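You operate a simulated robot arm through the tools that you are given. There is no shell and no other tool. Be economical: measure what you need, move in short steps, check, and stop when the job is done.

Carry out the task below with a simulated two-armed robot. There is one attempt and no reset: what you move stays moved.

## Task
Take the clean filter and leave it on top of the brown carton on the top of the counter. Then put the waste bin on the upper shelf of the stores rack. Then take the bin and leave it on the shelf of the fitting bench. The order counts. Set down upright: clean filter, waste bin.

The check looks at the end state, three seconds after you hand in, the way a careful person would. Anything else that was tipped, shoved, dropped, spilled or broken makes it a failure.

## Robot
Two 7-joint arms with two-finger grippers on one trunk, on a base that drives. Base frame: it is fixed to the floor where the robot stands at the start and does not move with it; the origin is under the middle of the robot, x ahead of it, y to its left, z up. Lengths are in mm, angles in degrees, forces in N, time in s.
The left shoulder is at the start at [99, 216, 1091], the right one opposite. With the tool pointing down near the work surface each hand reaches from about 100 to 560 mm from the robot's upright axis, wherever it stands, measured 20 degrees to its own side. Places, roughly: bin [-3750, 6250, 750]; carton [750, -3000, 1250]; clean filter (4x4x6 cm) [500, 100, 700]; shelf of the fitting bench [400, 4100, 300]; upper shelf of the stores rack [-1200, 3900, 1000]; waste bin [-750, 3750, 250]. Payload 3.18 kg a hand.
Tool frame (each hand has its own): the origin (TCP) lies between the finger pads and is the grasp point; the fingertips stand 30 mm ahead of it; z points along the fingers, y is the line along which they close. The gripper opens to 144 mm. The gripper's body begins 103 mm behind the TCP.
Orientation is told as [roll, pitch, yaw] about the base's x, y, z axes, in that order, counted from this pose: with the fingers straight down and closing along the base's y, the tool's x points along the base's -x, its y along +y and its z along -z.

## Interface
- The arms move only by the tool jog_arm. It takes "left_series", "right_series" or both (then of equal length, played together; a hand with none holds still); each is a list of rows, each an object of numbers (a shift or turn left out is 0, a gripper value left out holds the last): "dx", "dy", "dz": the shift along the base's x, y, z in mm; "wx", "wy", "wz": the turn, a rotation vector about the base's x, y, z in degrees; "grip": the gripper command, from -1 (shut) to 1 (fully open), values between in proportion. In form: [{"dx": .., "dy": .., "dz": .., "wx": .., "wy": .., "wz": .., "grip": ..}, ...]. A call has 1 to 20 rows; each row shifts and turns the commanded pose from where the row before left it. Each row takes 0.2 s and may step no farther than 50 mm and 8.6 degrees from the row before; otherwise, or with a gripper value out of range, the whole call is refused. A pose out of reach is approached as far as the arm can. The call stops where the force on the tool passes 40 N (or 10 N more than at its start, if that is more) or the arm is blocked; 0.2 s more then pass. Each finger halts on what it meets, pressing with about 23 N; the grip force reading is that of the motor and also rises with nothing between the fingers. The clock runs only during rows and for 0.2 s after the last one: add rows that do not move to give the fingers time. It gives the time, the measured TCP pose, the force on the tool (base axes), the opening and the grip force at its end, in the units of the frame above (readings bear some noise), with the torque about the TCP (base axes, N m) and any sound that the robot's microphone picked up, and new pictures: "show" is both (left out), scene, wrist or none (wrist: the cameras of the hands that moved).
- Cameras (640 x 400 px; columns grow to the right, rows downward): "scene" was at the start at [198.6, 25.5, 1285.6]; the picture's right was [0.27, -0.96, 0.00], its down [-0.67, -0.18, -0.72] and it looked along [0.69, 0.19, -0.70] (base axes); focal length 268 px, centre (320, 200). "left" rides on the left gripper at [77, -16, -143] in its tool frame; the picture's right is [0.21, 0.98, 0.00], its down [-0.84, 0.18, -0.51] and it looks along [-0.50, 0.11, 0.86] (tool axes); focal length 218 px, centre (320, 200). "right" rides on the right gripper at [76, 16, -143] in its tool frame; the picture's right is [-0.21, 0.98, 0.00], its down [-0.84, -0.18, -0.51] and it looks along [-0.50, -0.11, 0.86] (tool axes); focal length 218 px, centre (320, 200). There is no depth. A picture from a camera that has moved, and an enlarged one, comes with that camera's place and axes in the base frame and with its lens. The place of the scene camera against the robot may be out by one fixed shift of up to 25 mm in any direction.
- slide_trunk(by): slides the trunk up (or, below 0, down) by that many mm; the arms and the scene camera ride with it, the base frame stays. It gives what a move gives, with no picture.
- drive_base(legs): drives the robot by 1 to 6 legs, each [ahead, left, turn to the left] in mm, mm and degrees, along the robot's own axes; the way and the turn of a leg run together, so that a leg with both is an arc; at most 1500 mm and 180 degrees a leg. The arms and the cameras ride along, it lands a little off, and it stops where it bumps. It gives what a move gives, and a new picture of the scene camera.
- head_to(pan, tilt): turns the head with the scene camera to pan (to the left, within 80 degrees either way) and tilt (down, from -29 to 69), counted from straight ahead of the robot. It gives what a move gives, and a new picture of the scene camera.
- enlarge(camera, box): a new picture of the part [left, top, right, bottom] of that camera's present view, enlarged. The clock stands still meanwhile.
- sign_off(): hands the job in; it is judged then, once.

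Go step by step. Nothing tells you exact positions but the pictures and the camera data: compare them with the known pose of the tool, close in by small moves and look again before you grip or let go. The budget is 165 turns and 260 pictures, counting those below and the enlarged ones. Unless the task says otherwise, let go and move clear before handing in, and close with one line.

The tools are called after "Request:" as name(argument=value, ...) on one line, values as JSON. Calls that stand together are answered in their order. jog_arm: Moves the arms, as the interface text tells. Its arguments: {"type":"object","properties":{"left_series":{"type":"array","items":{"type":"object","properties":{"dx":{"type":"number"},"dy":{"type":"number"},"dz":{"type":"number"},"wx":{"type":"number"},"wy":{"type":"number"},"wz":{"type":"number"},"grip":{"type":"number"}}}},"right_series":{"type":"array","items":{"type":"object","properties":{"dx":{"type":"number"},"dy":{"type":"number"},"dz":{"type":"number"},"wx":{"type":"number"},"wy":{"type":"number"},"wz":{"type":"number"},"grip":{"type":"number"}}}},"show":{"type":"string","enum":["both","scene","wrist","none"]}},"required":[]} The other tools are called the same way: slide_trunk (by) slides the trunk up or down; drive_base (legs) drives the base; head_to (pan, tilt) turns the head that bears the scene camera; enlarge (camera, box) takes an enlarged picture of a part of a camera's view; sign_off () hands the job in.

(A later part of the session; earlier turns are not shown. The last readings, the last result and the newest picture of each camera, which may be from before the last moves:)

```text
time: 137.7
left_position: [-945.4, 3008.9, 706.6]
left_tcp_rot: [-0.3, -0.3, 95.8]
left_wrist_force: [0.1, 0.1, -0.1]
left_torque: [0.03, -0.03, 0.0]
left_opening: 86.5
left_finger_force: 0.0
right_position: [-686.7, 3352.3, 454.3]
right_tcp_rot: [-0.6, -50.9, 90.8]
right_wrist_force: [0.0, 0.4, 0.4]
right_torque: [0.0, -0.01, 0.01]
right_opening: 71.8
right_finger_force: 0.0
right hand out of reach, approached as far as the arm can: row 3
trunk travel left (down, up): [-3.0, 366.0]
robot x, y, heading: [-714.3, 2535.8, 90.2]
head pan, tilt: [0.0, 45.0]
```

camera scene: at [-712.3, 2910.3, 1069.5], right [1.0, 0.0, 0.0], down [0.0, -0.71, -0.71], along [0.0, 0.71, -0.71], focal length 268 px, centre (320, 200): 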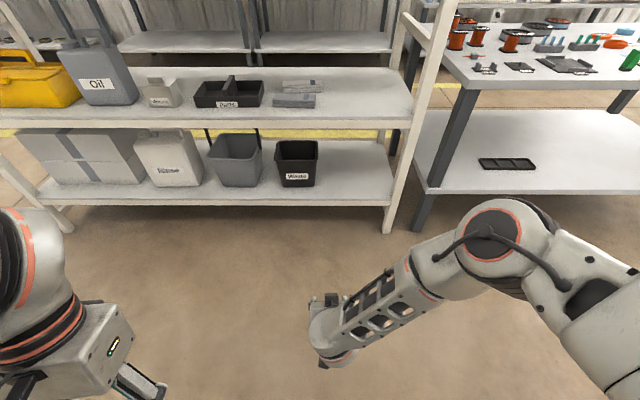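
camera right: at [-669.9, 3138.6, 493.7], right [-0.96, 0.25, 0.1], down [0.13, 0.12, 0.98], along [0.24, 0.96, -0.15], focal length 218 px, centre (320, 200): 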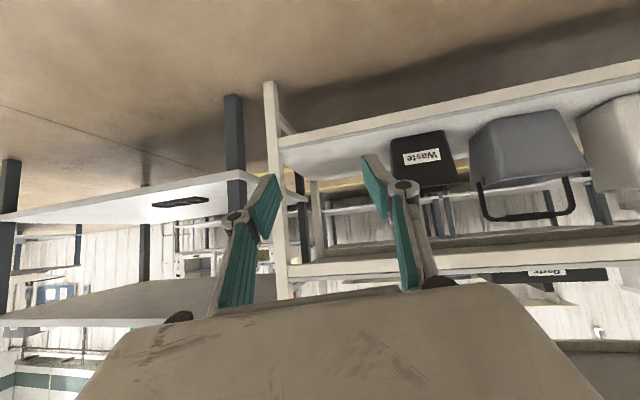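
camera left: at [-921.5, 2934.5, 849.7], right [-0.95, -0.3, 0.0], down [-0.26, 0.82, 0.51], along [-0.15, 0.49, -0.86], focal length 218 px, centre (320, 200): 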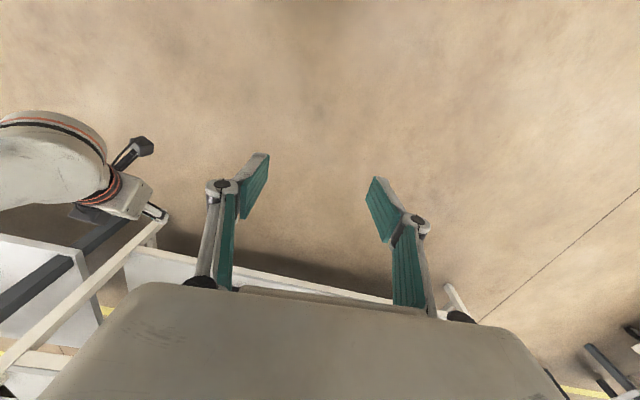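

The hand is now level and pitched well. I drive forward part-way and check elbow clearance and the bin.

Request:
drive_base(legs=[[250, 0, 0]])

Request:
enlarge(camera="right", box=[0, 0, 640, 400])

Request:
enlarge(camera="left", box=[0, 0, 640, 400])

```text
time: 139.5
left_position: [-947.2, 3256.2, 706.2]
left_tcp_rot: [-0.1, -0.1, 95.9]
left_wrist_force: [0.0, 0.3, 0.1]
left_torque: [-0.01, 0.03, -0.03]
left_opening: 86.4
left_finger_force: 0.1
right_position: [-688.2, 3600.2, 453.9]
right_tcp_rot: [-0.7, -50.8, 90.9]
right_wrist_force: [0.3, 0.9, 0.3]
right_torque: [0.03, -0.02, 0.01]
right_opening: 72.3
right_finger_force: 0.0
trunk travel left (down, up): [-3.0, 366.0]
robot x, y, heading: [-711.5, 2784.3, 90.6]
head pan, tilt: [0.0, 45.0]
camera scene: at [-714.4, 3159.0, 1069.3], right [1.0, 0.01, 0.0], down [0.0, -0.71, -0.71], along [0.0, 0.71, -0.71], focal length 268 px, centre (320, 200)
```

scene: 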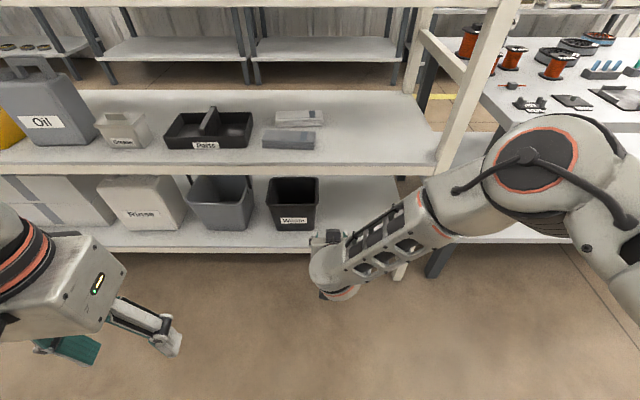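

```text
1.00 times, centred on (320, 200) of right (not enlarged: the box is as wide or as high as the picture)
camera zoom: at [-704.4, 3441.9, 484.1], right [-0.98, 0.13, 0.15], down [0.17, 0.14, 0.98], along [0.1, 0.98, -0.16], focal length 218 px, centre (320, 200)
```

zoom: 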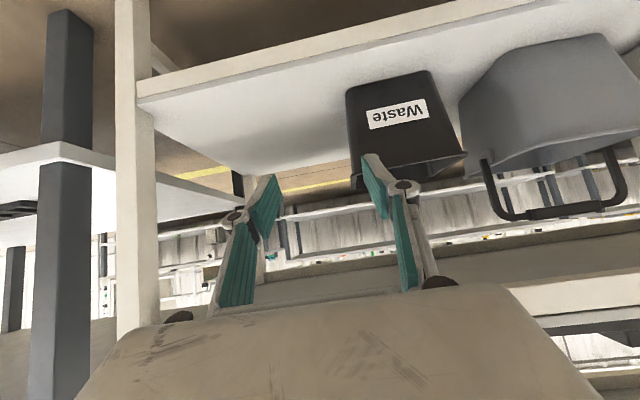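

```text
1.00 times, centred on (320, 200) of left (not enlarged: the box is as wide or as high as the picture)
camera zoom: at [-924.0, 3182.3, 849.8], right [-0.95, -0.31, 0.0], down [-0.27, 0.82, 0.51], along [-0.15, 0.49, -0.86], focal length 218 px, centre (320, 200)
```

zoom: 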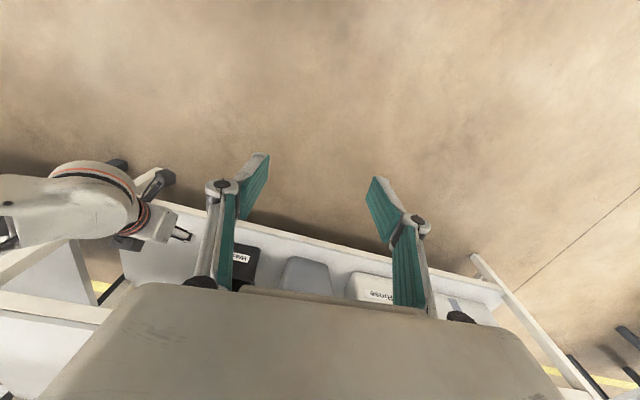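

The elbow would come near the rack's right post. I move the hand further to the robot's right so that the base (and elbow) can stand further left.

Request:
jog_arm(right_series=[{"dx": 40}, {"dx": 40}, {"dx": 20}, {}], show="scene")

```text
time: 140.5
left_position: [-946.6, 3255.6, 706.7]
left_tcp_rot: [-0.1, -0.2, 95.9]
left_wrist_force: [-1.1, 0.6, -0.3]
left_torque: [0.0, 0.0, 0.0]
left_opening: 86.4
left_finger_force: 0.0
right_position: [-626.2, 3637.2, 477.7]
right_tcp_rot: [-1.2, -50.2, 90.8]
right_wrist_force: [-0.5, -0.8, 0.6]
right_torque: [0.03, -0.02, 0.02]
right_opening: 71.9
right_finger_force: 0.1
right hand out of reach, approached as far as the arm can: row 1, 2, 3
trunk travel left (down, up): [-3.0, 366.0]
robot x, y, heading: [-712.1, 2787.0, 90.3]
head pan, tilt: [0.0, 45.0]
camera scene: at [-714.5, 3158.8, 1069.4], right [1.0, 0.01, 0.0], down [0.0, -0.71, -0.71], along [0.0, 0.71, -0.71], focal length 268 px, centre (320, 200)
```

scene: 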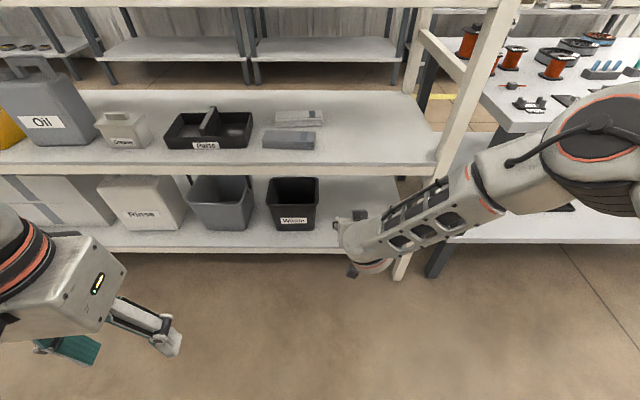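

The arm prefers to be stretched further ahead; stretching will also pull the elbow in. I test extending the hand forward (clear space to the right of the bin).

Request:
drive_base(legs=[[-200, 0, 0]])

Request:
jog_arm(right_series=[{"dy": 50, "dz": -10}, {"dy": 50, "dz": -10}, {"dy": 50, "dz": -5}, {}], show="scene")

```text
time: 142.1
left_position: [-945.2, 3056.5, 707.0]
left_tcp_rot: [-0.2, -0.2, 95.8]
left_wrist_force: [-0.2, 0.2, 0.4]
left_torque: [0.02, -0.02, 0.0]
left_opening: 86.4
left_finger_force: 0.1
right_position: [-626.8, 3437.2, 477.9]
right_tcp_rot: [-1.1, -50.1, 90.7]
right_wrist_force: [-0.2, -0.5, 0.3]
right_torque: [0.01, -0.02, 0.0]
right_opening: 71.9
right_finger_force: 0.0
trunk travel left (down, up): [-3.0, 366.0]
robot x, y, heading: [-714.7, 2586.2, 90.6]
head pan, tilt: [0.0, 45.0]
camera scene: at [-713.2, 2958.3, 1069.6], right [1.0, 0.01, 0.0], down [0.0, -0.71, -0.71], along [0.0, 0.71, -0.71], focal length 268 px, centre (320, 200)
```

scene: 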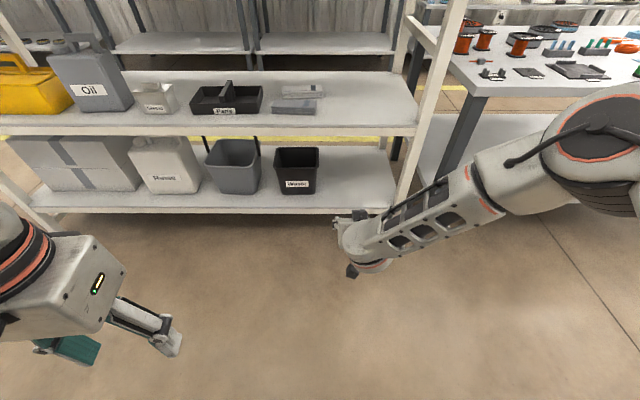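

```text
refused: row 1 steps farther than a row can; nothing moved
```

Request:
jog_arm(right_series=[{"dy": 45, "dz": -10}, {"dy": 45, "dz": -10}, {"dy": 45, "dz": -5}, {}], show="scene")

```text
time: 143.1
left_position: [-946.0, 3056.5, 706.4]
left_tcp_rot: [-0.3, -0.2, 95.9]
left_wrist_force: [-0.4, -0.6, 0.6]
left_torque: [0.01, 0.0, 0.02]
left_opening: 86.4
left_finger_force: 0.1
right_position: [-625.5, 3569.4, 455.1]
right_tcp_rot: [-1.1, -50.2, 90.8]
right_wrist_force: [0.1, 0.1, 0.3]
right_torque: [-0.02, 0.03, -0.01]
right_opening: 71.9
right_finger_force: 0.0
trunk travel left (down, up): [-3.0, 366.0]
robot x, y, heading: [-715.9, 2587.1, 90.2]
head pan, tilt: [0.0, 45.0]
camera scene: at [-713.1, 2958.5, 1069.6], right [1.0, 0.01, 0.0], down [0.0, -0.71, -0.71], along [0.0, 0.71, -0.71], focal length 268 px, centre (320, 200)
```

scene: 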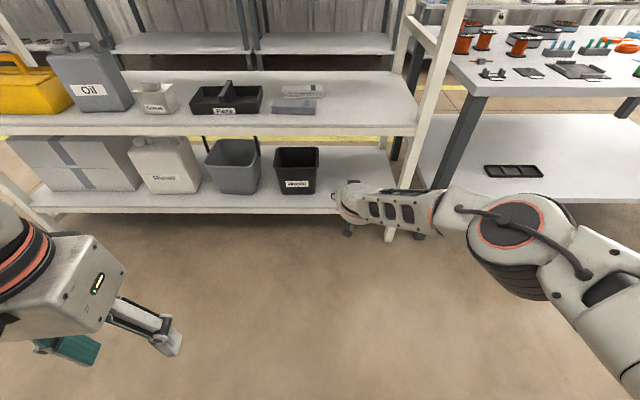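

Much better—elbow is now well behind the hand. I drive to line up with the bin's right wall and stop short of it.

Request:
drive_base(legs=[[0, 85, 0], [110, 0, 0]])

Request:
enlarge(camera="right", box=[0, 0, 640, 400])

Request:
enlarge(camera="scene", box=[220, 100, 420, 225])

```text
time: 145.3
left_position: [-1032.1, 3166.7, 707.4]
left_tcp_rot: [-0.2, -0.2, 96.0]
left_wrist_force: [0.8, 0.0, 0.9]
left_torque: [-0.04, 0.02, 0.0]
left_opening: 86.6
left_finger_force: 0.1
right_position: [-713.3, 3679.8, 454.7]
right_tcp_rot: [-1.0, -50.1, 90.9]
right_wrist_force: [0.5, 0.1, -0.1]
right_torque: [0.02, 0.0, -0.01]
right_opening: 72.0
right_finger_force: 0.0
trunk travel left (down, up): [-3.0, 366.0]
robot x, y, heading: [-797.7, 2694.5, 90.3]
head pan, tilt: [0.0, 45.0]
camera scene: at [-799.1, 3068.3, 1069.2], right [1.0, 0.01, 0.0], down [0.01, -0.71, -0.71], along [-0.01, 0.71, -0.71], focal length 268 px, centre (320, 200)
```

scene: 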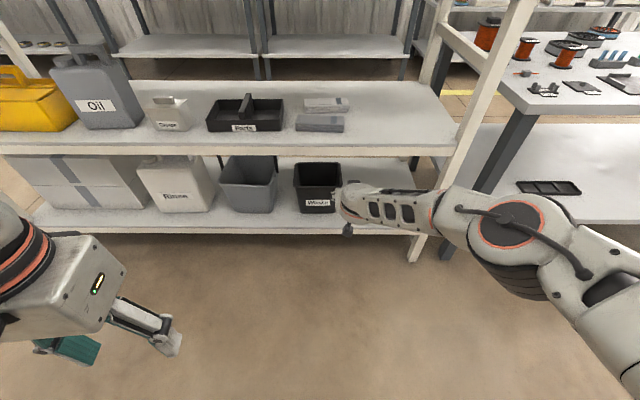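

```text
1.00 times, centred on (320, 200) of right (not enlarged: the box is as wide or as high as the picture)
camera zoom: at [-729.7, 3521.2, 486.3], right [-0.98, 0.13, 0.15], down [0.17, 0.15, 0.97], along [0.11, 0.98, -0.17], focal length 218 px, centre (320, 200)
```

zoom: 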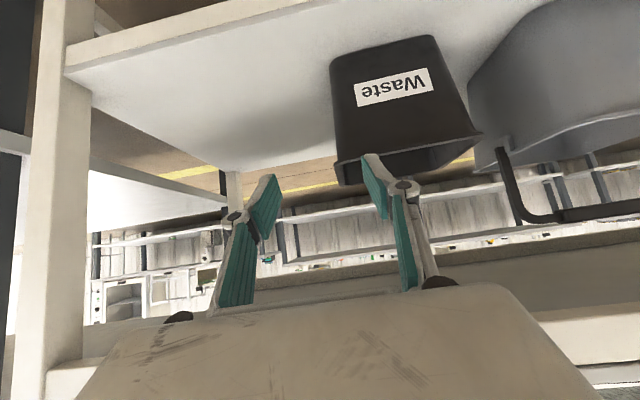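

```text
3.20 times, centred on (320, 162) of scene
camera zoom: at [-799.1, 3068.3, 1069.2], right [1.0, 0.01, 0.0], down [0.01, -0.71, -0.71], along [-0.01, 0.71, -0.71], focal length 858 px, centre (320, 320)
```

zoom: 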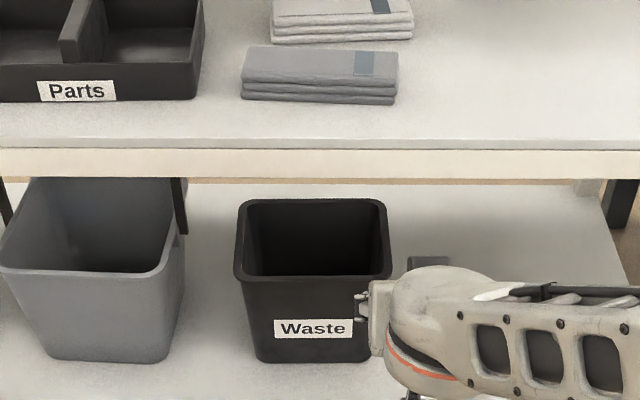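

The wrist view suggests rim z≈400, front y≈3800, right wall x≈-728. I shift the hand onto the wall line and move closer, still above the rim.

Request:
jog_arm(right_series=[{"dx": -13, "dy": 40}, {"dy": 40}, {}], show="wrist")

Request:
enlarge(camera="scene", box=[260, 130, 420, 230])

```text
time: 146.1
left_position: [-1032.4, 3165.2, 707.2]
left_tcp_rot: [-0.1, -0.2, 96.0]
left_wrist_force: [0.5, -0.5, -0.6]
left_torque: [-0.04, -0.02, -0.03]
left_opening: 86.3
left_finger_force: 0.0
right_position: [-711.0, 3694.6, 452.9]
right_tcp_rot: [-1.1, -50.1, 90.9]
right_wrist_force: [0.0, -0.7, -0.4]
right_torque: [-0.03, 0.0, 0.02]
right_opening: 71.8
right_finger_force: 0.1
right hand out of reach, approached as far as the arm can: row 1, 2
trunk travel left (down, up): [-3.0, 366.0]
robot x, y, heading: [-801.4, 2695.5, 90.4]
head pan, tilt: [0.0, 45.0]
camera right: at [-727.1, 3536.5, 484.8], right [-0.98, 0.13, 0.15], down [0.17, 0.15, 0.97], along [0.11, 0.98, -0.17], focal length 218 px, centre (320, 200)
```

right: 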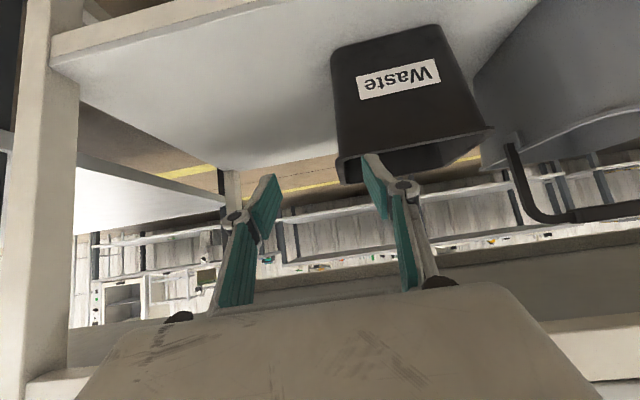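

```text
4.00 times, centred on (340, 180) of scene
camera zoom: at [-799.0, 3067.9, 1069.4], right [1.0, 0.01, 0.0], down [0.01, -0.71, -0.71], along [-0.01, 0.71, -0.71], focal length 1073 px, centre (240, 280)
```

zoom: 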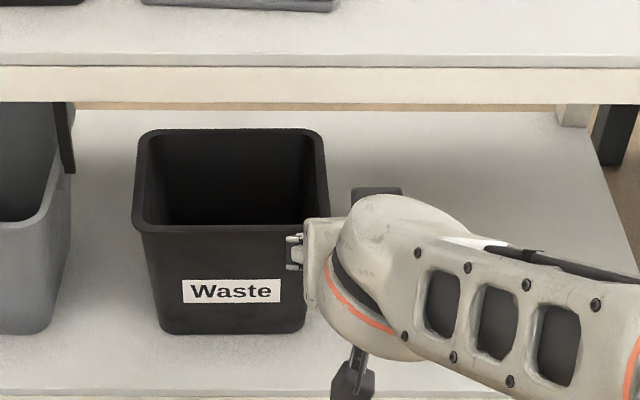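

The wall is ~22 mm further left of the tool axis. I correct by driving left and creep forward, staying above the rim.

Request:
drive_base(legs=[[0, 23, 0], [90, 0, 0]])

Request:
enlarge(camera="right", box=[200, 60, 520, 260])

```text
time: 147.7
left_position: [-1055.5, 3254.0, 706.8]
left_tcp_rot: [-0.2, -0.2, 95.9]
left_wrist_force: [-0.2, -0.4, -0.2]
left_torque: [-0.03, 0.01, -0.03]
left_opening: 86.2
left_finger_force: 0.1
right_position: [-732.3, 3783.0, 452.6]
right_tcp_rot: [-1.1, -50.0, 90.7]
right_wrist_force: [0.1, 0.2, 0.3]
right_torque: [0.04, -0.02, -0.05]
right_opening: 72.0
right_finger_force: 0.1
trunk travel left (down, up): [-3.0, 366.0]
robot x, y, heading: [-823.4, 2781.3, 90.4]
head pan, tilt: [0.0, 45.0]
camera scene: at [-822.3, 3156.7, 1069.2], right [1.0, 0.01, 0.0], down [0.0, -0.71, -0.71], along [0.0, 0.71, -0.71], focal length 268 px, centre (320, 200)
```

scene: 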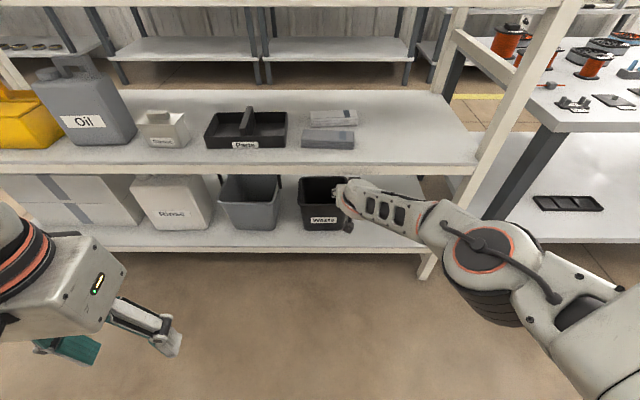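

```text
2.00 times, centred on (360, 160) of right
camera zoom: at [-749.5, 3624.9, 484.3], right [-0.98, 0.13, 0.15], down [0.17, 0.15, 0.97], along [0.11, 0.98, -0.17], focal length 436 px, centre (240, 280)
```

zoom: 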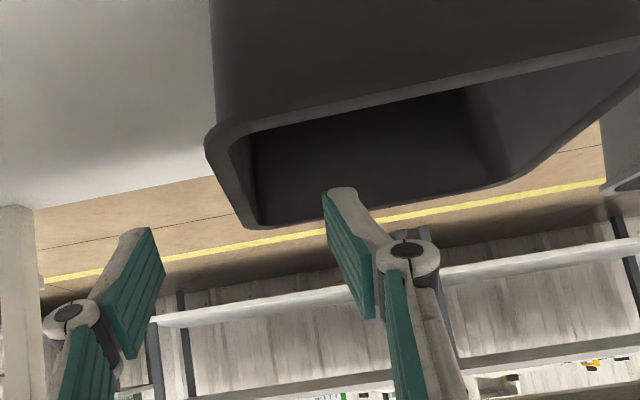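

Excellent view: right wall at x≈-732, rim z≈411, front y≈3760, and the fingers straddle it. I drive 35 mm ahead and lower over the wall.

Request:
drive_base(legs=[[36, 0, 0]])

Request:
jog_arm(right_series=[{"dz": -25}, {}], show="none")

Request:
enlarge(camera="right", box=[200, 60, 520, 260])

```text
time: 148.6
left_position: [-1055.8, 3289.9, 706.5]
left_tcp_rot: [-0.1, -0.3, 96.0]
left_wrist_force: [0.3, 0.4, -0.8]
left_torque: [-0.03, 0.02, 0.0]
left_opening: 86.3
left_finger_force: 0.2
right_position: [-732.4, 3818.6, 451.4]
right_tcp_rot: [-1.1, -50.1, 90.7]
right_wrist_force: [0.0, 0.3, -0.5]
right_torque: [0.05, 0.01, 0.0]
right_opening: 71.8
right_finger_force: 0.1
trunk travel left (down, up): [-3.0, 366.0]
robot x, y, heading: [-821.4, 2818.1, 90.4]
head pan, tilt: [0.0, 45.0]
camera scene: at [-822.6, 3192.0, 1069.2], right [1.0, 0.01, 0.0], down [0.0, -0.71, -0.71], along [0.0, 0.71, -0.71], focal length 268 px, centre (320, 200)
```

scene: 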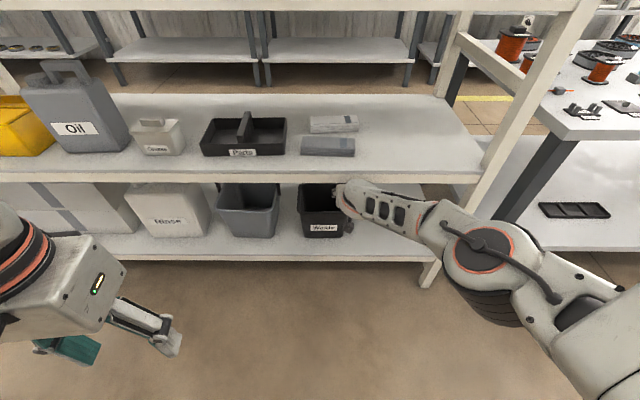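

```text
time: 149.2
left_position: [-1054.9, 3290.0, 706.2]
left_tcp_rot: [-0.2, -0.1, 95.9]
left_wrist_force: [0.5, -0.2, -0.1]
left_torque: [0.0, -0.02, -0.03]
left_opening: 86.6
left_finger_force: 0.1
right_position: [-734.7, 3810.1, 436.2]
right_tcp_rot: [-1.1, -50.1, 90.8]
right_wrist_force: [-0.5, 0.3, 0.9]
right_torque: [0.05, 0.01, 0.01]
right_opening: 72.0
right_finger_force: 0.1
right hand out of reach, approached as far as the arm can: row 1
trunk travel left (down, up): [-3.0, 366.0]
robot x, y, heading: [-818.8, 2815.6, 90.6]
head pan, tilt: [0.0, 45.0]
```

```text
2.00 times, centred on (360, 160) of right
camera zoom: at [-751.6, 3651.1, 468.2], right [-0.98, 0.13, 0.15], down [0.17, 0.15, 0.97], along [0.11, 0.98, -0.17], focal length 436 px, centre (240, 280)
```

zoom: 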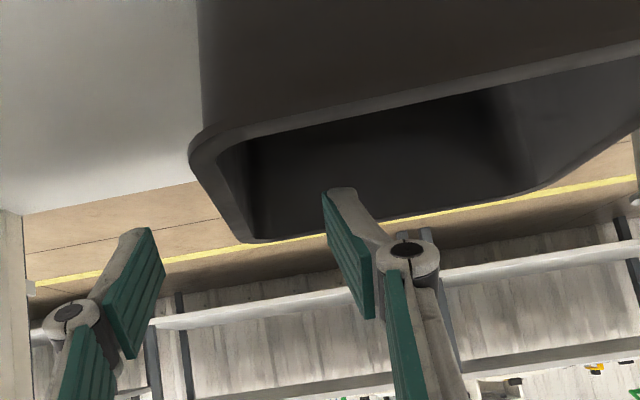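

At full stretch now; I pull the hand back 40 mm and bring the base forward instead, then lower.

Request:
jog_arm(right_series=[{"dy": -45, "dz": 15}, {}], show="none")

Request:
drive_base(legs=[[50, 0, 0]])

Request:
jog_arm(right_series=[{"dz": -15}, {}], show="none")

```text
time: 149.8
left_position: [-1055.2, 3289.7, 706.2]
left_tcp_rot: [-0.1, -0.1, 95.8]
left_wrist_force: [0.9, 0.9, 0.2]
left_torque: [-0.02, 0.06, -0.02]
left_opening: 86.4
left_finger_force: 0.1
right_position: [-731.7, 3763.3, 450.5]
right_tcp_rot: [-1.1, -50.2, 90.7]
right_wrist_force: [0.4, -0.2, -0.6]
right_torque: [0.06, 0.0, 0.0]
right_opening: 72.0
right_finger_force: 0.0
trunk travel left (down, up): [-3.0, 366.0]
robot x, y, heading: [-821.7, 2819.8, 90.3]
head pan, tilt: [0.0, 45.0]
```

```text
time: 150.7
left_position: [-1055.4, 3340.6, 705.7]
left_tcp_rot: [-0.2, -0.2, 95.8]
left_wrist_force: [0.4, -0.4, -1.0]
left_torque: [-0.02, -0.01, 0.01]
left_opening: 86.4
left_finger_force: 0.1
right_position: [-733.5, 3812.6, 450.6]
right_tcp_rot: [-1.1, -50.0, 90.7]
right_wrist_force: [-0.6, 0.9, 0.3]
right_torque: [0.07, -0.01, -0.02]
right_opening: 72.1
right_finger_force: 0.1
trunk travel left (down, up): [-3.0, 366.0]
robot x, y, heading: [-821.9, 2869.6, 90.5]
head pan, tilt: [0.0, 45.0]
camera scene: at [-822.8, 3241.8, 1069.2], right [1.0, 0.01, 0.0], down [0.0, -0.71, -0.71], along [0.0, 0.71, -0.71], focal length 268 px, centre (320, 200)
```

scene: 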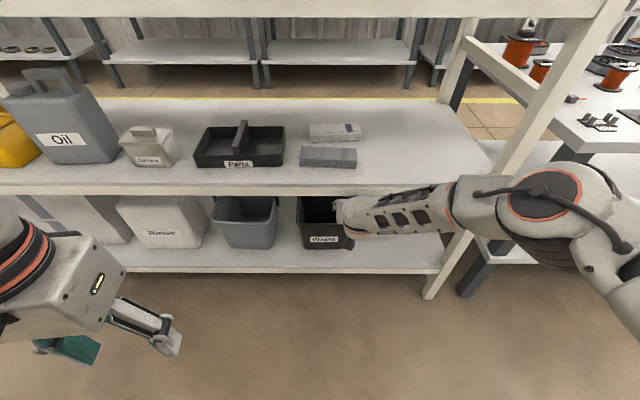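

```text
time: 151.3
left_position: [-1055.2, 3338.9, 707.5]
left_tcp_rot: [-0.1, -0.2, 95.9]
left_wrist_force: [0.4, 0.7, -0.7]
left_torque: [-0.05, 0.05, 0.01]
left_opening: 86.4
left_finger_force: 0.0
right_position: [-733.4, 3813.0, 436.0]
right_tcp_rot: [-1.1, -50.1, 90.8]
right_wrist_force: [0.4, 0.4, 0.5]
right_torque: [0.01, 0.02, 0.0]
right_opening: 72.1
right_finger_force: 0.0
trunk travel left (down, up): [-3.0, 366.0]
robot x, y, heading: [-822.7, 2870.4, 90.1]
head pan, tilt: [0.0, 45.0]
```

Now lowering over the wall.

Request:
jog_arm(right_series=[{"dz": -15}, {"dz": -10}, {}], show="none")

Request:
enlarge(camera="right", box=[200, 60, 520, 260])

```text
time: 152.1
left_position: [-1054.9, 3339.2, 707.4]
left_tcp_rot: [-0.2, -0.1, 95.8]
left_wrist_force: [-1.2, -0.1, 0.5]
left_torque: [0.0, 0.01, 0.0]
left_opening: 86.2
left_finger_force: 0.1
right_position: [-734.6, 3812.8, 410.2]
right_tcp_rot: [-1.1, -50.2, 90.8]
right_wrist_force: [-0.5, -0.3, 0.5]
right_torque: [0.01, 0.0, -0.02]
right_opening: 72.0
right_finger_force: 0.1
trunk travel left (down, up): [-3.0, 366.0]
robot x, y, heading: [-819.2, 2868.3, 90.1]
head pan, tilt: [0.0, 45.0]
```

```text
2.00 times, centred on (360, 160) of right
camera zoom: at [-751.1, 3654.6, 442.8], right [-0.98, 0.13, 0.15], down [0.17, 0.15, 0.97], along [0.11, 0.98, -0.17], focal length 436 px, centre (240, 280)
```

zoom: 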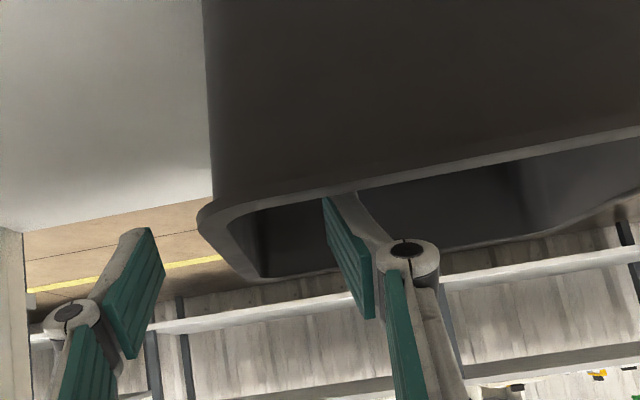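

The inner finger is inside the bin. I lower 15 mm more and check.

Request:
jog_arm(right_series=[{"dz": -8, "dy": 4}, {"dz": -7, "dy": 3}, {}], show="none")

Request:
enlarge(camera="right", box=[200, 60, 520, 260])

```text
time: 152.9
left_position: [-1055.1, 3339.2, 705.9]
left_tcp_rot: [-0.2, -0.2, 95.8]
left_wrist_force: [-0.2, -0.5, 0.2]
left_torque: [0.02, -0.01, 0.02]
left_opening: 86.3
left_finger_force: 0.0
right_position: [-734.1, 3819.2, 395.7]
right_tcp_rot: [-1.1, -50.1, 90.8]
right_wrist_force: [-0.9, -0.1, -0.3]
right_torque: [0.0, 0.01, -0.03]
right_opening: 72.2
right_finger_force: 0.1
trunk travel left (down, up): [-3.0, 366.0]
robot x, y, heading: [-825.1, 2871.1, 90.5]
head pan, tilt: [0.0, 45.0]
```

```text
2.00 times, centred on (360, 160) of right
camera zoom: at [-751.0, 3662.0, 428.1], right [-0.98, 0.14, 0.15], down [0.17, 0.15, 0.97], along [0.11, 0.98, -0.17], focal length 436 px, centre (240, 280)
```

zoom: 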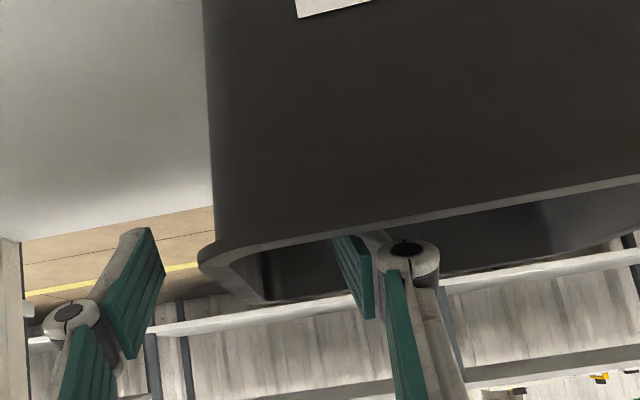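

The wall is centred between the fingers. Closing the grip.

Request:
jog_arm(right_series=[{"grip": -0.5}, {"grip": -0.8}, {"grip": -1}, {"grip": -1}, {}], show="none")

Request:
enlarge(camera="right", box=[200, 60, 520, 260])

```text
time: 154.1
left_position: [-1055.4, 3338.2, 706.1]
left_tcp_rot: [-0.3, -0.2, 95.8]
left_wrist_force: [0.4, -0.6, -0.1]
left_torque: [0.01, 0.0, 0.01]
left_opening: 86.5
left_finger_force: 0.1
right_position: [-733.4, 3820.8, 396.0]
right_tcp_rot: [-1.1, -50.1, 90.9]
right_wrist_force: [-1.0, -0.1, 2.2]
right_torque: [0.26, 0.69, 0.09]
right_opening: 6.1
right_finger_force: 23.0
trunk travel left (down, up): [-3.0, 366.0]
robot x, y, heading: [-825.5, 2867.6, 90.3]
head pan, tilt: [0.0, 45.0]
```

```text
2.00 times, centred on (360, 160) of right
camera zoom: at [-751.3, 3661.9, 428.4], right [-0.98, 0.13, 0.15], down [0.17, 0.15, 0.97], along [0.11, 0.98, -0.17], focal length 436 px, centre (240, 280)
```

zoom: 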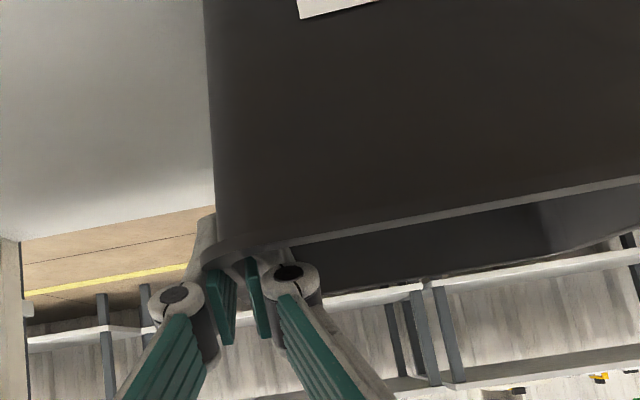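

Wall gripped (6 mm). A small test lift to feel the weight and twist.

Request:
jog_arm(right_series=[{"dz": 5}, {"dz": 5}, {}], show="none")

Request:
enlarge(camera="right", box=[200, 0, 520, 200])

Request:
enlarge(camera="scene", box=[260, 150, 420, 250])

```text
time: 154.9
left_position: [-1056.1, 3339.4, 706.6]
left_tcp_rot: [-0.2, -0.1, 95.7]
left_wrist_force: [0.6, -0.2, 0.8]
left_torque: [-0.01, -0.04, 0.03]
left_opening: 86.5
left_finger_force: 0.1
right_position: [-732.9, 3820.4, 406.8]
right_tcp_rot: [-1.2, -50.0, 90.9]
right_wrist_force: [0.2, -0.6, -0.6]
right_torque: [-0.03, 0.07, 0.06]
right_opening: 6.0
right_finger_force: 23.1
trunk travel left (down, up): [-3.0, 366.0]
robot x, y, heading: [-823.2, 2868.2, 90.1]
head pan, tilt: [0.0, 45.0]
```

```text
2.00 times, centred on (360, 100) of right
camera zoom: at [-750.4, 3661.5, 438.1], right [-0.98, 0.14, 0.15], down [0.17, 0.15, 0.97], along [0.11, 0.98, -0.17], focal length 436 px, centre (240, 400)
```

zoom: 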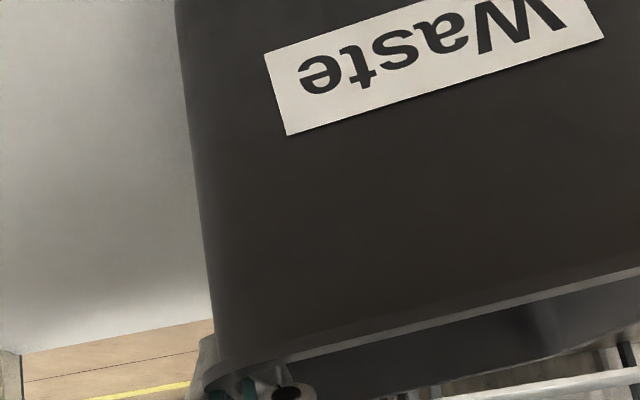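

```text
4.00 times, centred on (340, 200) of scene
camera zoom: at [-822.8, 3241.5, 1069.3], right [1.0, 0.01, 0.0], down [0.0, -0.71, -0.71], along [0.0, 0.71, -0.71], focal length 1073 px, centre (240, 200)
```

zoom: 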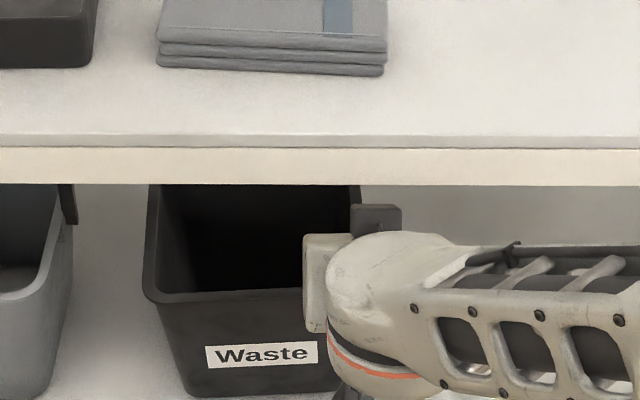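

It is light, but the bin may have rolled slightly; I lift another 10 mm and look.

Request:
jog_arm(right_series=[{"dz": 5}, {"dz": 5}, {}], show="none")

Request:
enlarge(camera="scene", box=[260, 150, 420, 250])

Request:
enlarge(camera="left", box=[140, 140, 300, 240])

```text
time: 155.7
left_position: [-1054.8, 3339.3, 707.2]
left_tcp_rot: [-0.2, -0.2, 95.7]
left_wrist_force: [0.4, -0.4, 0.4]
left_torque: [0.0, 0.01, 0.03]
left_opening: 86.3
left_finger_force: 0.1
right_position: [-733.8, 3820.4, 415.8]
right_tcp_rot: [-1.2, -50.1, 90.7]
right_wrist_force: [-0.4, -0.8, -3.0]
right_torque: [-0.13, -0.19, -0.01]
right_opening: 6.1
right_finger_force: 23.1
trunk travel left (down, up): [-3.0, 366.0]
robot x, y, heading: [-821.2, 2869.3, 90.4]
head pan, tilt: [0.0, 45.0]
```

```text
4.00 times, centred on (340, 200) of scene
camera zoom: at [-822.8, 3241.7, 1069.3], right [1.0, 0.01, 0.0], down [0.0, -0.71, -0.71], along [0.0, 0.71, -0.71], focal length 1073 px, centre (240, 200)
```

zoom: 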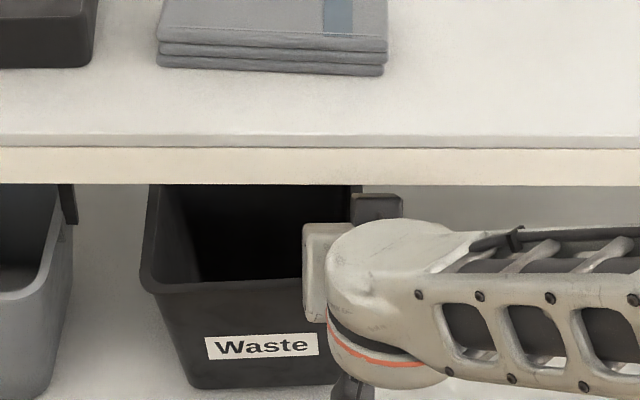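

```text
4.00 times, centred on (220, 190) of left
camera zoom: at [-1032.4, 3264.9, 849.8], right [-0.95, -0.31, 0.0], down [-0.27, 0.82, 0.51], along [-0.15, 0.49, -0.86], focal length 873 px, centre (720, 240)
```

zoom: 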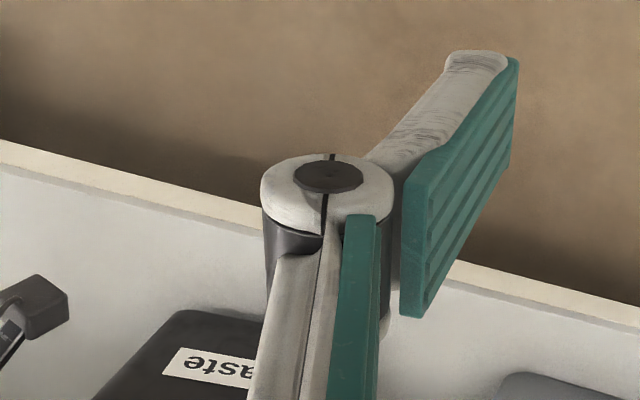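

The bin hangs securely (~3 N), tilted ~4° because of its wall taper. I back straight out of the rack.

Request:
drive_base(legs=[[-400, 0, 0]])

Request:
enlarge(camera="scene", box=[240, 130, 440, 255])

```text
time: 158.2
left_position: [-1054.1, 2942.3, 705.9]
left_tcp_rot: [-0.2, -0.2, 95.7]
left_wrist_force: [-0.3, -0.2, -0.2]
left_torque: [0.0, -0.03, 0.01]
left_opening: 86.4
left_finger_force: 0.1
right_position: [-728.8, 3421.1, 416.9]
right_tcp_rot: [-1.1, -50.2, 90.7]
right_wrist_force: [0.6, -0.1, -2.0]
right_torque: [-0.1, -0.17, 0.02]
right_opening: 5.8
right_finger_force: 22.9
trunk travel left (down, up): [-3.0, 366.0]
robot x, y, heading: [-820.8, 2472.9, 90.2]
head pan, tilt: [0.0, 45.0]
camera scene: at [-819.9, 2843.6, 1069.4], right [1.0, 0.0, 0.0], down [0.0, -0.71, -0.71], along [0.0, 0.71, -0.71], focal length 268 px, centre (320, 200)
```

scene: 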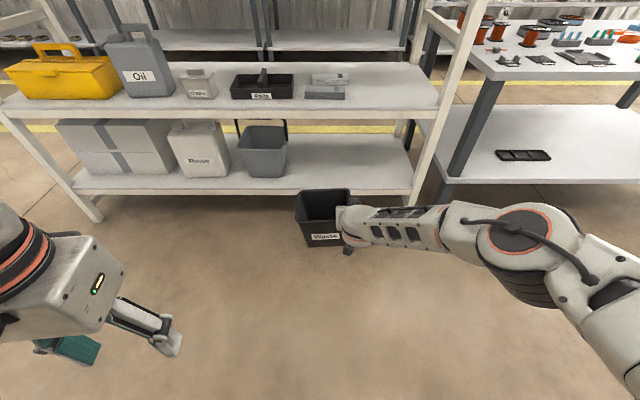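

```text
3.20 times, centred on (340, 192) of scene
camera zoom: at [-819.9, 2843.6, 1069.4], right [1.0, 0.0, 0.0], down [0.0, -0.71, -0.71], along [0.0, 0.71, -0.71], focal length 858 px, centre (256, 224)
```

zoom: 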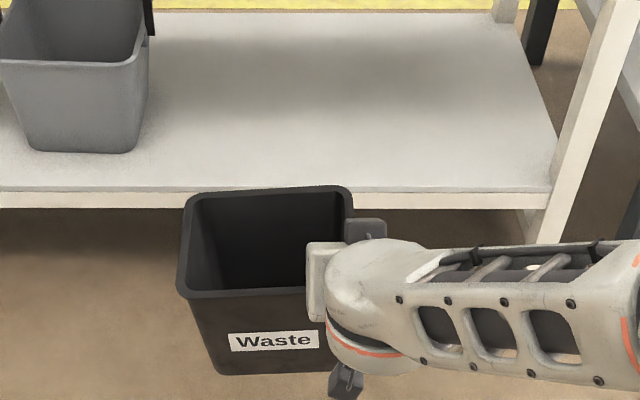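

The bin is out and clear. I raise the trunk in steps, checking that the hand keeps its attitude.

Request:
slide_trunk(by=60)

```text
time: 159.2
left_position: [-1052.0, 2941.9, 764.3]
left_tcp_rot: [-0.3, 0.1, 95.7]
left_wrist_force: [-0.5, -0.1, -1.0]
left_torque: [-0.09, -0.04, 0.02]
left_opening: 86.2
left_finger_force: 0.0
right_position: [-727.9, 3422.1, 470.6]
right_tcp_rot: [-1.2, -49.6, 90.7]
right_wrist_force: [0.0, 0.4, -4.2]
right_torque: [-0.03, -0.19, 0.01]
right_opening: 6.4
right_finger_force: 23.1
trunk travel left (down, up): [-63.0, 306.0]
robot x, y, heading: [-820.9, 2469.0, 90.5]
head pan, tilt: [0.0, 45.0]
```

Attitude is held. I draw the bin in and raise it with the arm and trunk together in stages.

Request:
jog_arm(right_series=[{"dy": -30, "dz": 30}, {"dy": -30, "dz": 30}, {"dy": -30, "dz": 30}, {"dz": 40}, {"dz": 40}, {"dz": 40}, {}], show="none")

Request:
slide_trunk(by=80)

```text
time: 160.8
left_position: [-1053.0, 2942.2, 766.0]
left_tcp_rot: [-0.1, 0.0, 95.7]
left_wrist_force: [-0.2, 0.3, 0.2]
left_torque: [-0.01, -0.02, 0.05]
left_opening: 86.4
left_finger_force: 0.1
right_position: [-728.3, 3333.7, 684.8]
right_tcp_rot: [-1.2, -50.0, 90.7]
right_wrist_force: [0.6, -0.8, -3.3]
right_torque: [-0.04, -0.19, 0.01]
right_opening: 6.0
right_finger_force: 22.7
trunk travel left (down, up): [-63.0, 306.0]
robot x, y, heading: [-819.7, 2470.2, 90.1]
head pan, tilt: [0.0, 45.0]
```

```text
time: 162.0
left_position: [-1052.4, 2943.6, 844.3]
left_tcp_rot: [-0.1, 0.0, 95.7]
left_wrist_force: [-0.4, 0.8, -1.3]
left_torque: [-0.02, 0.02, -0.03]
left_opening: 86.3
left_finger_force: 0.0
right_position: [-729.2, 3332.5, 762.8]
right_tcp_rot: [-1.2, -49.7, 90.7]
right_wrist_force: [-0.3, -0.5, -3.1]
right_torque: [-0.03, -0.16, 0.02]
right_opening: 6.1
right_finger_force: 22.9
trunk travel left (down, up): [-143.0, 226.0]
robot x, y, heading: [-817.8, 2470.7, 90.3]
head pan, tilt: [0.0, 45.0]
```

Continuing to raise.

Request:
slide_trunk(by=100)

Request:
jog_arm(right_series=[{"dz": 45}, {"dz": 45}, {"dz": 45}, {"dz": 45}, {"dz": 45}, {"dz": 45}, {"dz": 30}, {}], show="scene")

```text
time: 163.3
left_position: [-1054.0, 2942.0, 945.3]
left_tcp_rot: [-0.1, -0.1, 95.8]
left_wrist_force: [0.8, 0.4, -0.1]
left_torque: [-0.06, -0.02, 0.0]
left_opening: 86.3
left_finger_force: 0.1
right_position: [-730.2, 3332.0, 864.0]
right_tcp_rot: [-1.2, -50.0, 90.8]
right_wrist_force: [0.2, -0.6, -3.0]
right_torque: [-0.04, -0.2, -0.02]
right_opening: 6.0
right_finger_force: 22.7
trunk travel left (down, up): [-243.0, 126.0]
robot x, y, heading: [-820.0, 2468.8, 90.3]
head pan, tilt: [0.0, 45.0]
```

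```text
time: 165.1
left_position: [-1052.2, 2943.7, 945.8]
left_tcp_rot: [-0.3, -0.2, 95.7]
left_wrist_force: [0.4, -0.2, -0.6]
left_torque: [-0.02, 0.0, 0.03]
left_opening: 86.3
left_finger_force: 0.1
right_position: [-730.3, 3333.0, 1167.3]
right_tcp_rot: [-1.1, -50.0, 90.7]
right_wrist_force: [0.2, 0.0, -3.7]
right_torque: [-0.1, -0.21, -0.03]
right_opening: 6.0
right_finger_force: 22.9
trunk travel left (down, up): [-243.0, 126.0]
robot x, y, heading: [-821.0, 2470.0, 90.1]
head pan, tilt: [0.0, 45.0]
camera scene: at [-819.0, 2621.9, 1356.6], right [1.0, 0.0, 0.0], down [0.0, -0.71, -0.71], along [0.0, 0.71, -0.71], focal length 268 px, centre (320, 200)
```

scene: 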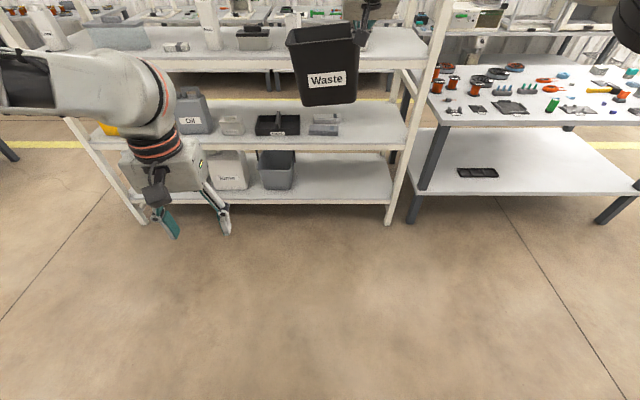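

The bin is up at shelf level. I tilt the head to inspect the third shelf again.

Request:
head_to(pan=0, tilt=22)

Request:
enlarge(camera="scene", box=[0, 60, 420, 322])

Request:
enlarge(camera="right", box=[0, 0, 640, 400])

```text
time: 166.0
left_position: [-1052.1, 2942.9, 945.9]
left_tcp_rot: [-0.3, -0.2, 95.6]
left_wrist_force: [-0.4, 0.3, 0.0]
left_torque: [0.04, -0.02, 0.01]
left_opening: 86.6
left_finger_force: 0.0
right_position: [-730.3, 3332.4, 1166.8]
right_tcp_rot: [-1.0, -50.1, 90.7]
right_wrist_force: [0.0, -0.3, -3.1]
right_torque: [-0.09, -0.21, 0.0]
right_opening: 6.2
right_finger_force: 23.3
trunk travel left (down, up): [-243.0, 126.0]
robot x, y, heading: [-818.1, 2469.1, 90.3]
head pan, tilt: [0.0, 22.0]
camera scene: at [-819.2, 2633.1, 1392.1], right [1.0, 0.0, 0.0], down [0.0, -0.38, -0.93], along [0.0, 0.93, -0.38], focal length 268 px, centre (320, 200)
```

scene: 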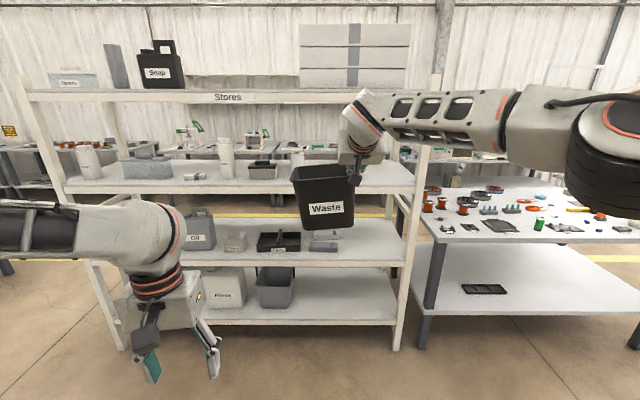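

```text
1.52 times, centred on (210, 191) of scene
camera zoom: at [-819.2, 2633.1, 1392.1], right [1.0, 0.0, 0.0], down [0.0, -0.38, -0.93], along [0.0, 0.93, -0.38], focal length 409 px, centre (488, 214)
```

zoom: 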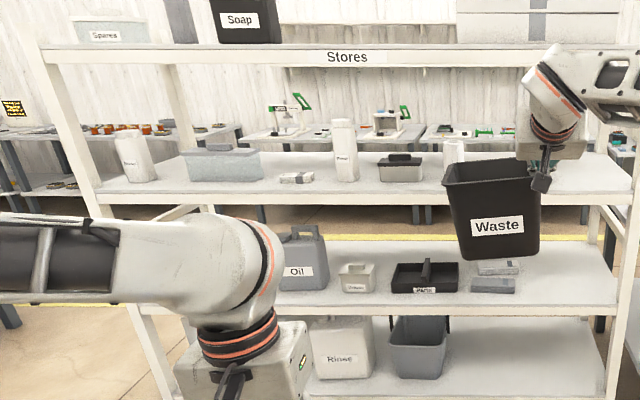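

```text
1.00 times, centred on (320, 200) of right (not enlarged: the box is as wide or as high as the picture)
camera zoom: at [-747.8, 3174.4, 1199.2], right [-0.98, 0.14, 0.15], down [0.17, 0.15, 0.97], along [0.11, 0.98, -0.17], focal length 218 px, centre (320, 200)
```

zoom: 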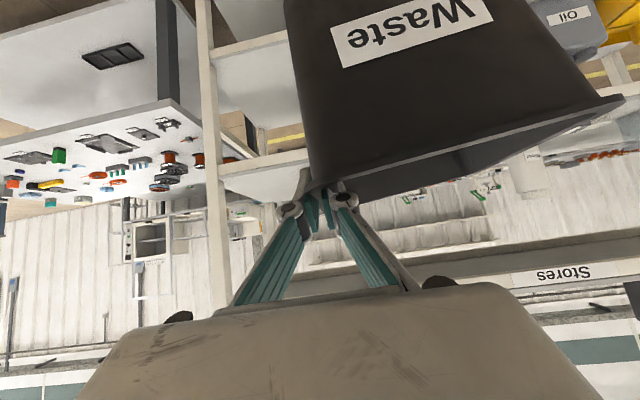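

To fit at the shelf's free right end the bin should be held by its left wall (the post is in the way on the right). I'll hand it over in the air: first I pose the left hand the same way, off to the left.

Request:
jog_arm(left_series=[{"wz": -5.5, "dz": 40}, {"wx": 6, "dy": 30, "dz": 34}, {"wx": 7, "dy": 34, "dz": 34}, {"wx": 7, "dy": 34, "dz": 34}, {"wx": 7, "dy": 34, "dz": 34}, {"wx": 7, "dy": 34, "dz": 34}, {"wx": 8, "dy": 34, "dz": 34}, {"wx": 8, "dy": 34, "dz": 20}, {"dy": 34, "grip": 0.0}, {}], show="scene")

```text
time: 168.2
left_position: [-1054.1, 3209.1, 1209.7]
left_tcp_rot: [-0.4, -50.4, 90.4]
left_wrist_force: [-0.8, -0.1, 0.2]
left_torque: [0.0, -0.04, 0.01]
left_opening: 72.1
left_finger_force: 0.1
right_position: [-731.0, 3332.1, 1167.8]
right_tcp_rot: [-1.2, -50.1, 90.8]
right_wrist_force: [0.8, -0.5, -3.5]
right_torque: [-0.07, -0.15, -0.04]
right_opening: 6.1
right_finger_force: 23.2
trunk travel left (down, up): [-243.0, 126.0]
robot x, y, heading: [-819.1, 2468.5, 90.5]
head pan, tilt: [0.0, 22.0]
camera scene: at [-819.5, 2632.1, 1392.4], right [1.0, 0.0, 0.0], down [0.0, -0.37, -0.93], along [0.0, 0.93, -0.37], focal length 268 px, centre (320, 200)
```

scene: 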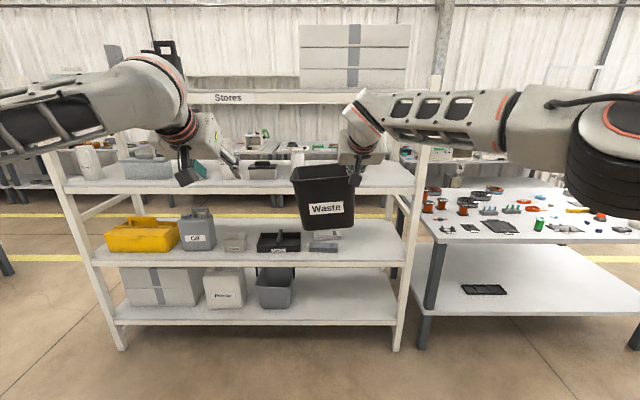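

Now I level the bin (roll +4°) and bring the left hand above its left wall.

Request:
jog_arm(right_series=[{"wy": 2}, {"wy": 2}, {}, {}, {}, {}], left_series=[{"dz": 15}, {"dx": 40, "dy": 25}, {"dx": 40, "dy": 25}, {"dx": 40, "dy": 25}, {"dx": 28, "dy": 5}, {}], show="wrist")

```text
time: 169.6
left_position: [-907.4, 3289.0, 1225.3]
left_tcp_rot: [-0.4, -50.3, 90.3]
left_wrist_force: [0.2, 0.1, -0.6]
left_torque: [0.0, -0.02, -0.02]
left_opening: 72.0
left_finger_force: 0.1
right_position: [-730.0, 3333.2, 1166.6]
right_tcp_rot: [5.1, -50.0, 85.9]
right_wrist_force: [0.9, 0.0, -3.4]
right_torque: [-0.08, -0.24, -0.03]
right_opening: 6.0
right_finger_force: 22.9
trunk travel left (down, up): [-243.0, 126.0]
robot x, y, heading: [-818.6, 2472.4, 90.3]
head pan, tilt: [0.0, 22.0]
camera right: at [-745.4, 3174.7, 1200.1], right [-0.97, 0.14, 0.22], down [0.24, 0.15, 0.96], along [0.1, 0.98, -0.18], focal length 218 px, centre (320, 200)
camera left: at [-891.1, 3131.7, 1259.1], right [-0.98, -0.13, -0.17], down [-0.18, 0.15, 0.97], along [-0.1, 0.98, -0.17], focal length 218 px, centre (320, 200)
```

right: 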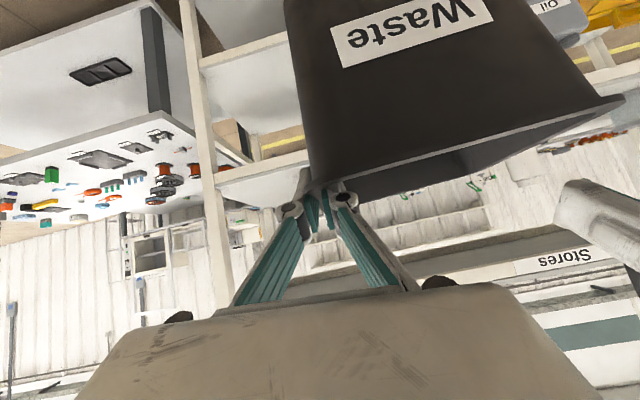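
left: 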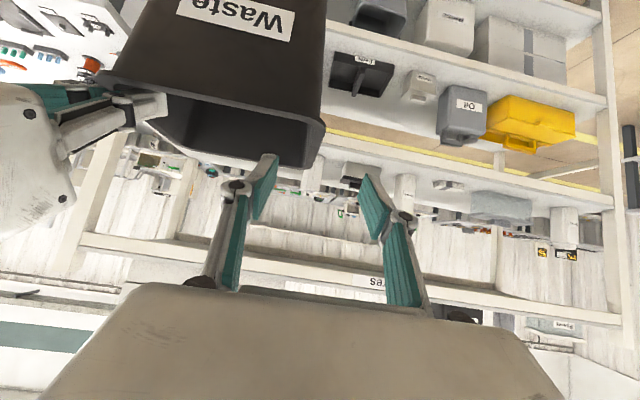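

Left wall is at x≈-900, front rim y≈3278. I move over it and lower partway.

Request:
jog_arm(left_series=[{"dx": 8, "dy": 24}, {"dy": 24}, {"dz": -15}, {"dz": -15}, {}], show="none")

Request:
enlarge(camera="left", box=[120, 60, 440, 260])

```text
time: 170.8
left_position: [-897.0, 3336.8, 1198.2]
left_tcp_rot: [-0.3, -50.2, 90.2]
left_wrist_force: [-0.2, -0.1, 0.2]
left_torque: [0.0, 0.02, 0.04]
left_opening: 72.0
left_finger_force: 0.0
right_position: [-728.5, 3332.9, 1167.3]
right_tcp_rot: [5.1, -50.1, 85.9]
right_wrist_force: [0.4, -0.2, -2.1]
right_torque: [-0.1, -0.22, 0.02]
right_opening: 6.1
right_finger_force: 22.7
trunk travel left (down, up): [-243.0, 126.0]
robot x, y, heading: [-819.2, 2471.5, 90.1]
head pan, tilt: [0.0, 22.0]
```

```text
2.00 times, centred on (280, 160) of left
camera zoom: at [-881.1, 3179.3, 1230.3], right [-0.98, -0.13, -0.17], down [-0.18, 0.15, 0.97], along [-0.1, 0.98, -0.17], focal length 436 px, centre (400, 280)
```

zoom: 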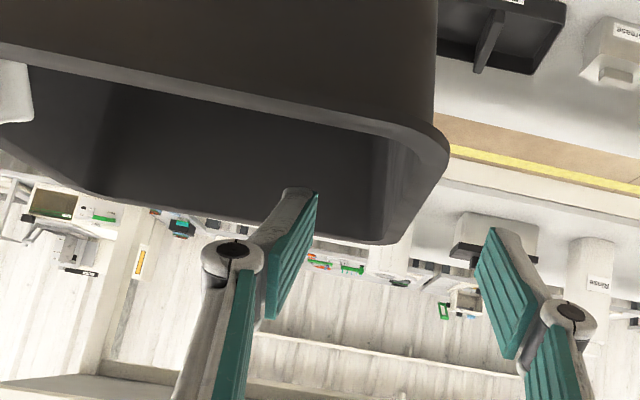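

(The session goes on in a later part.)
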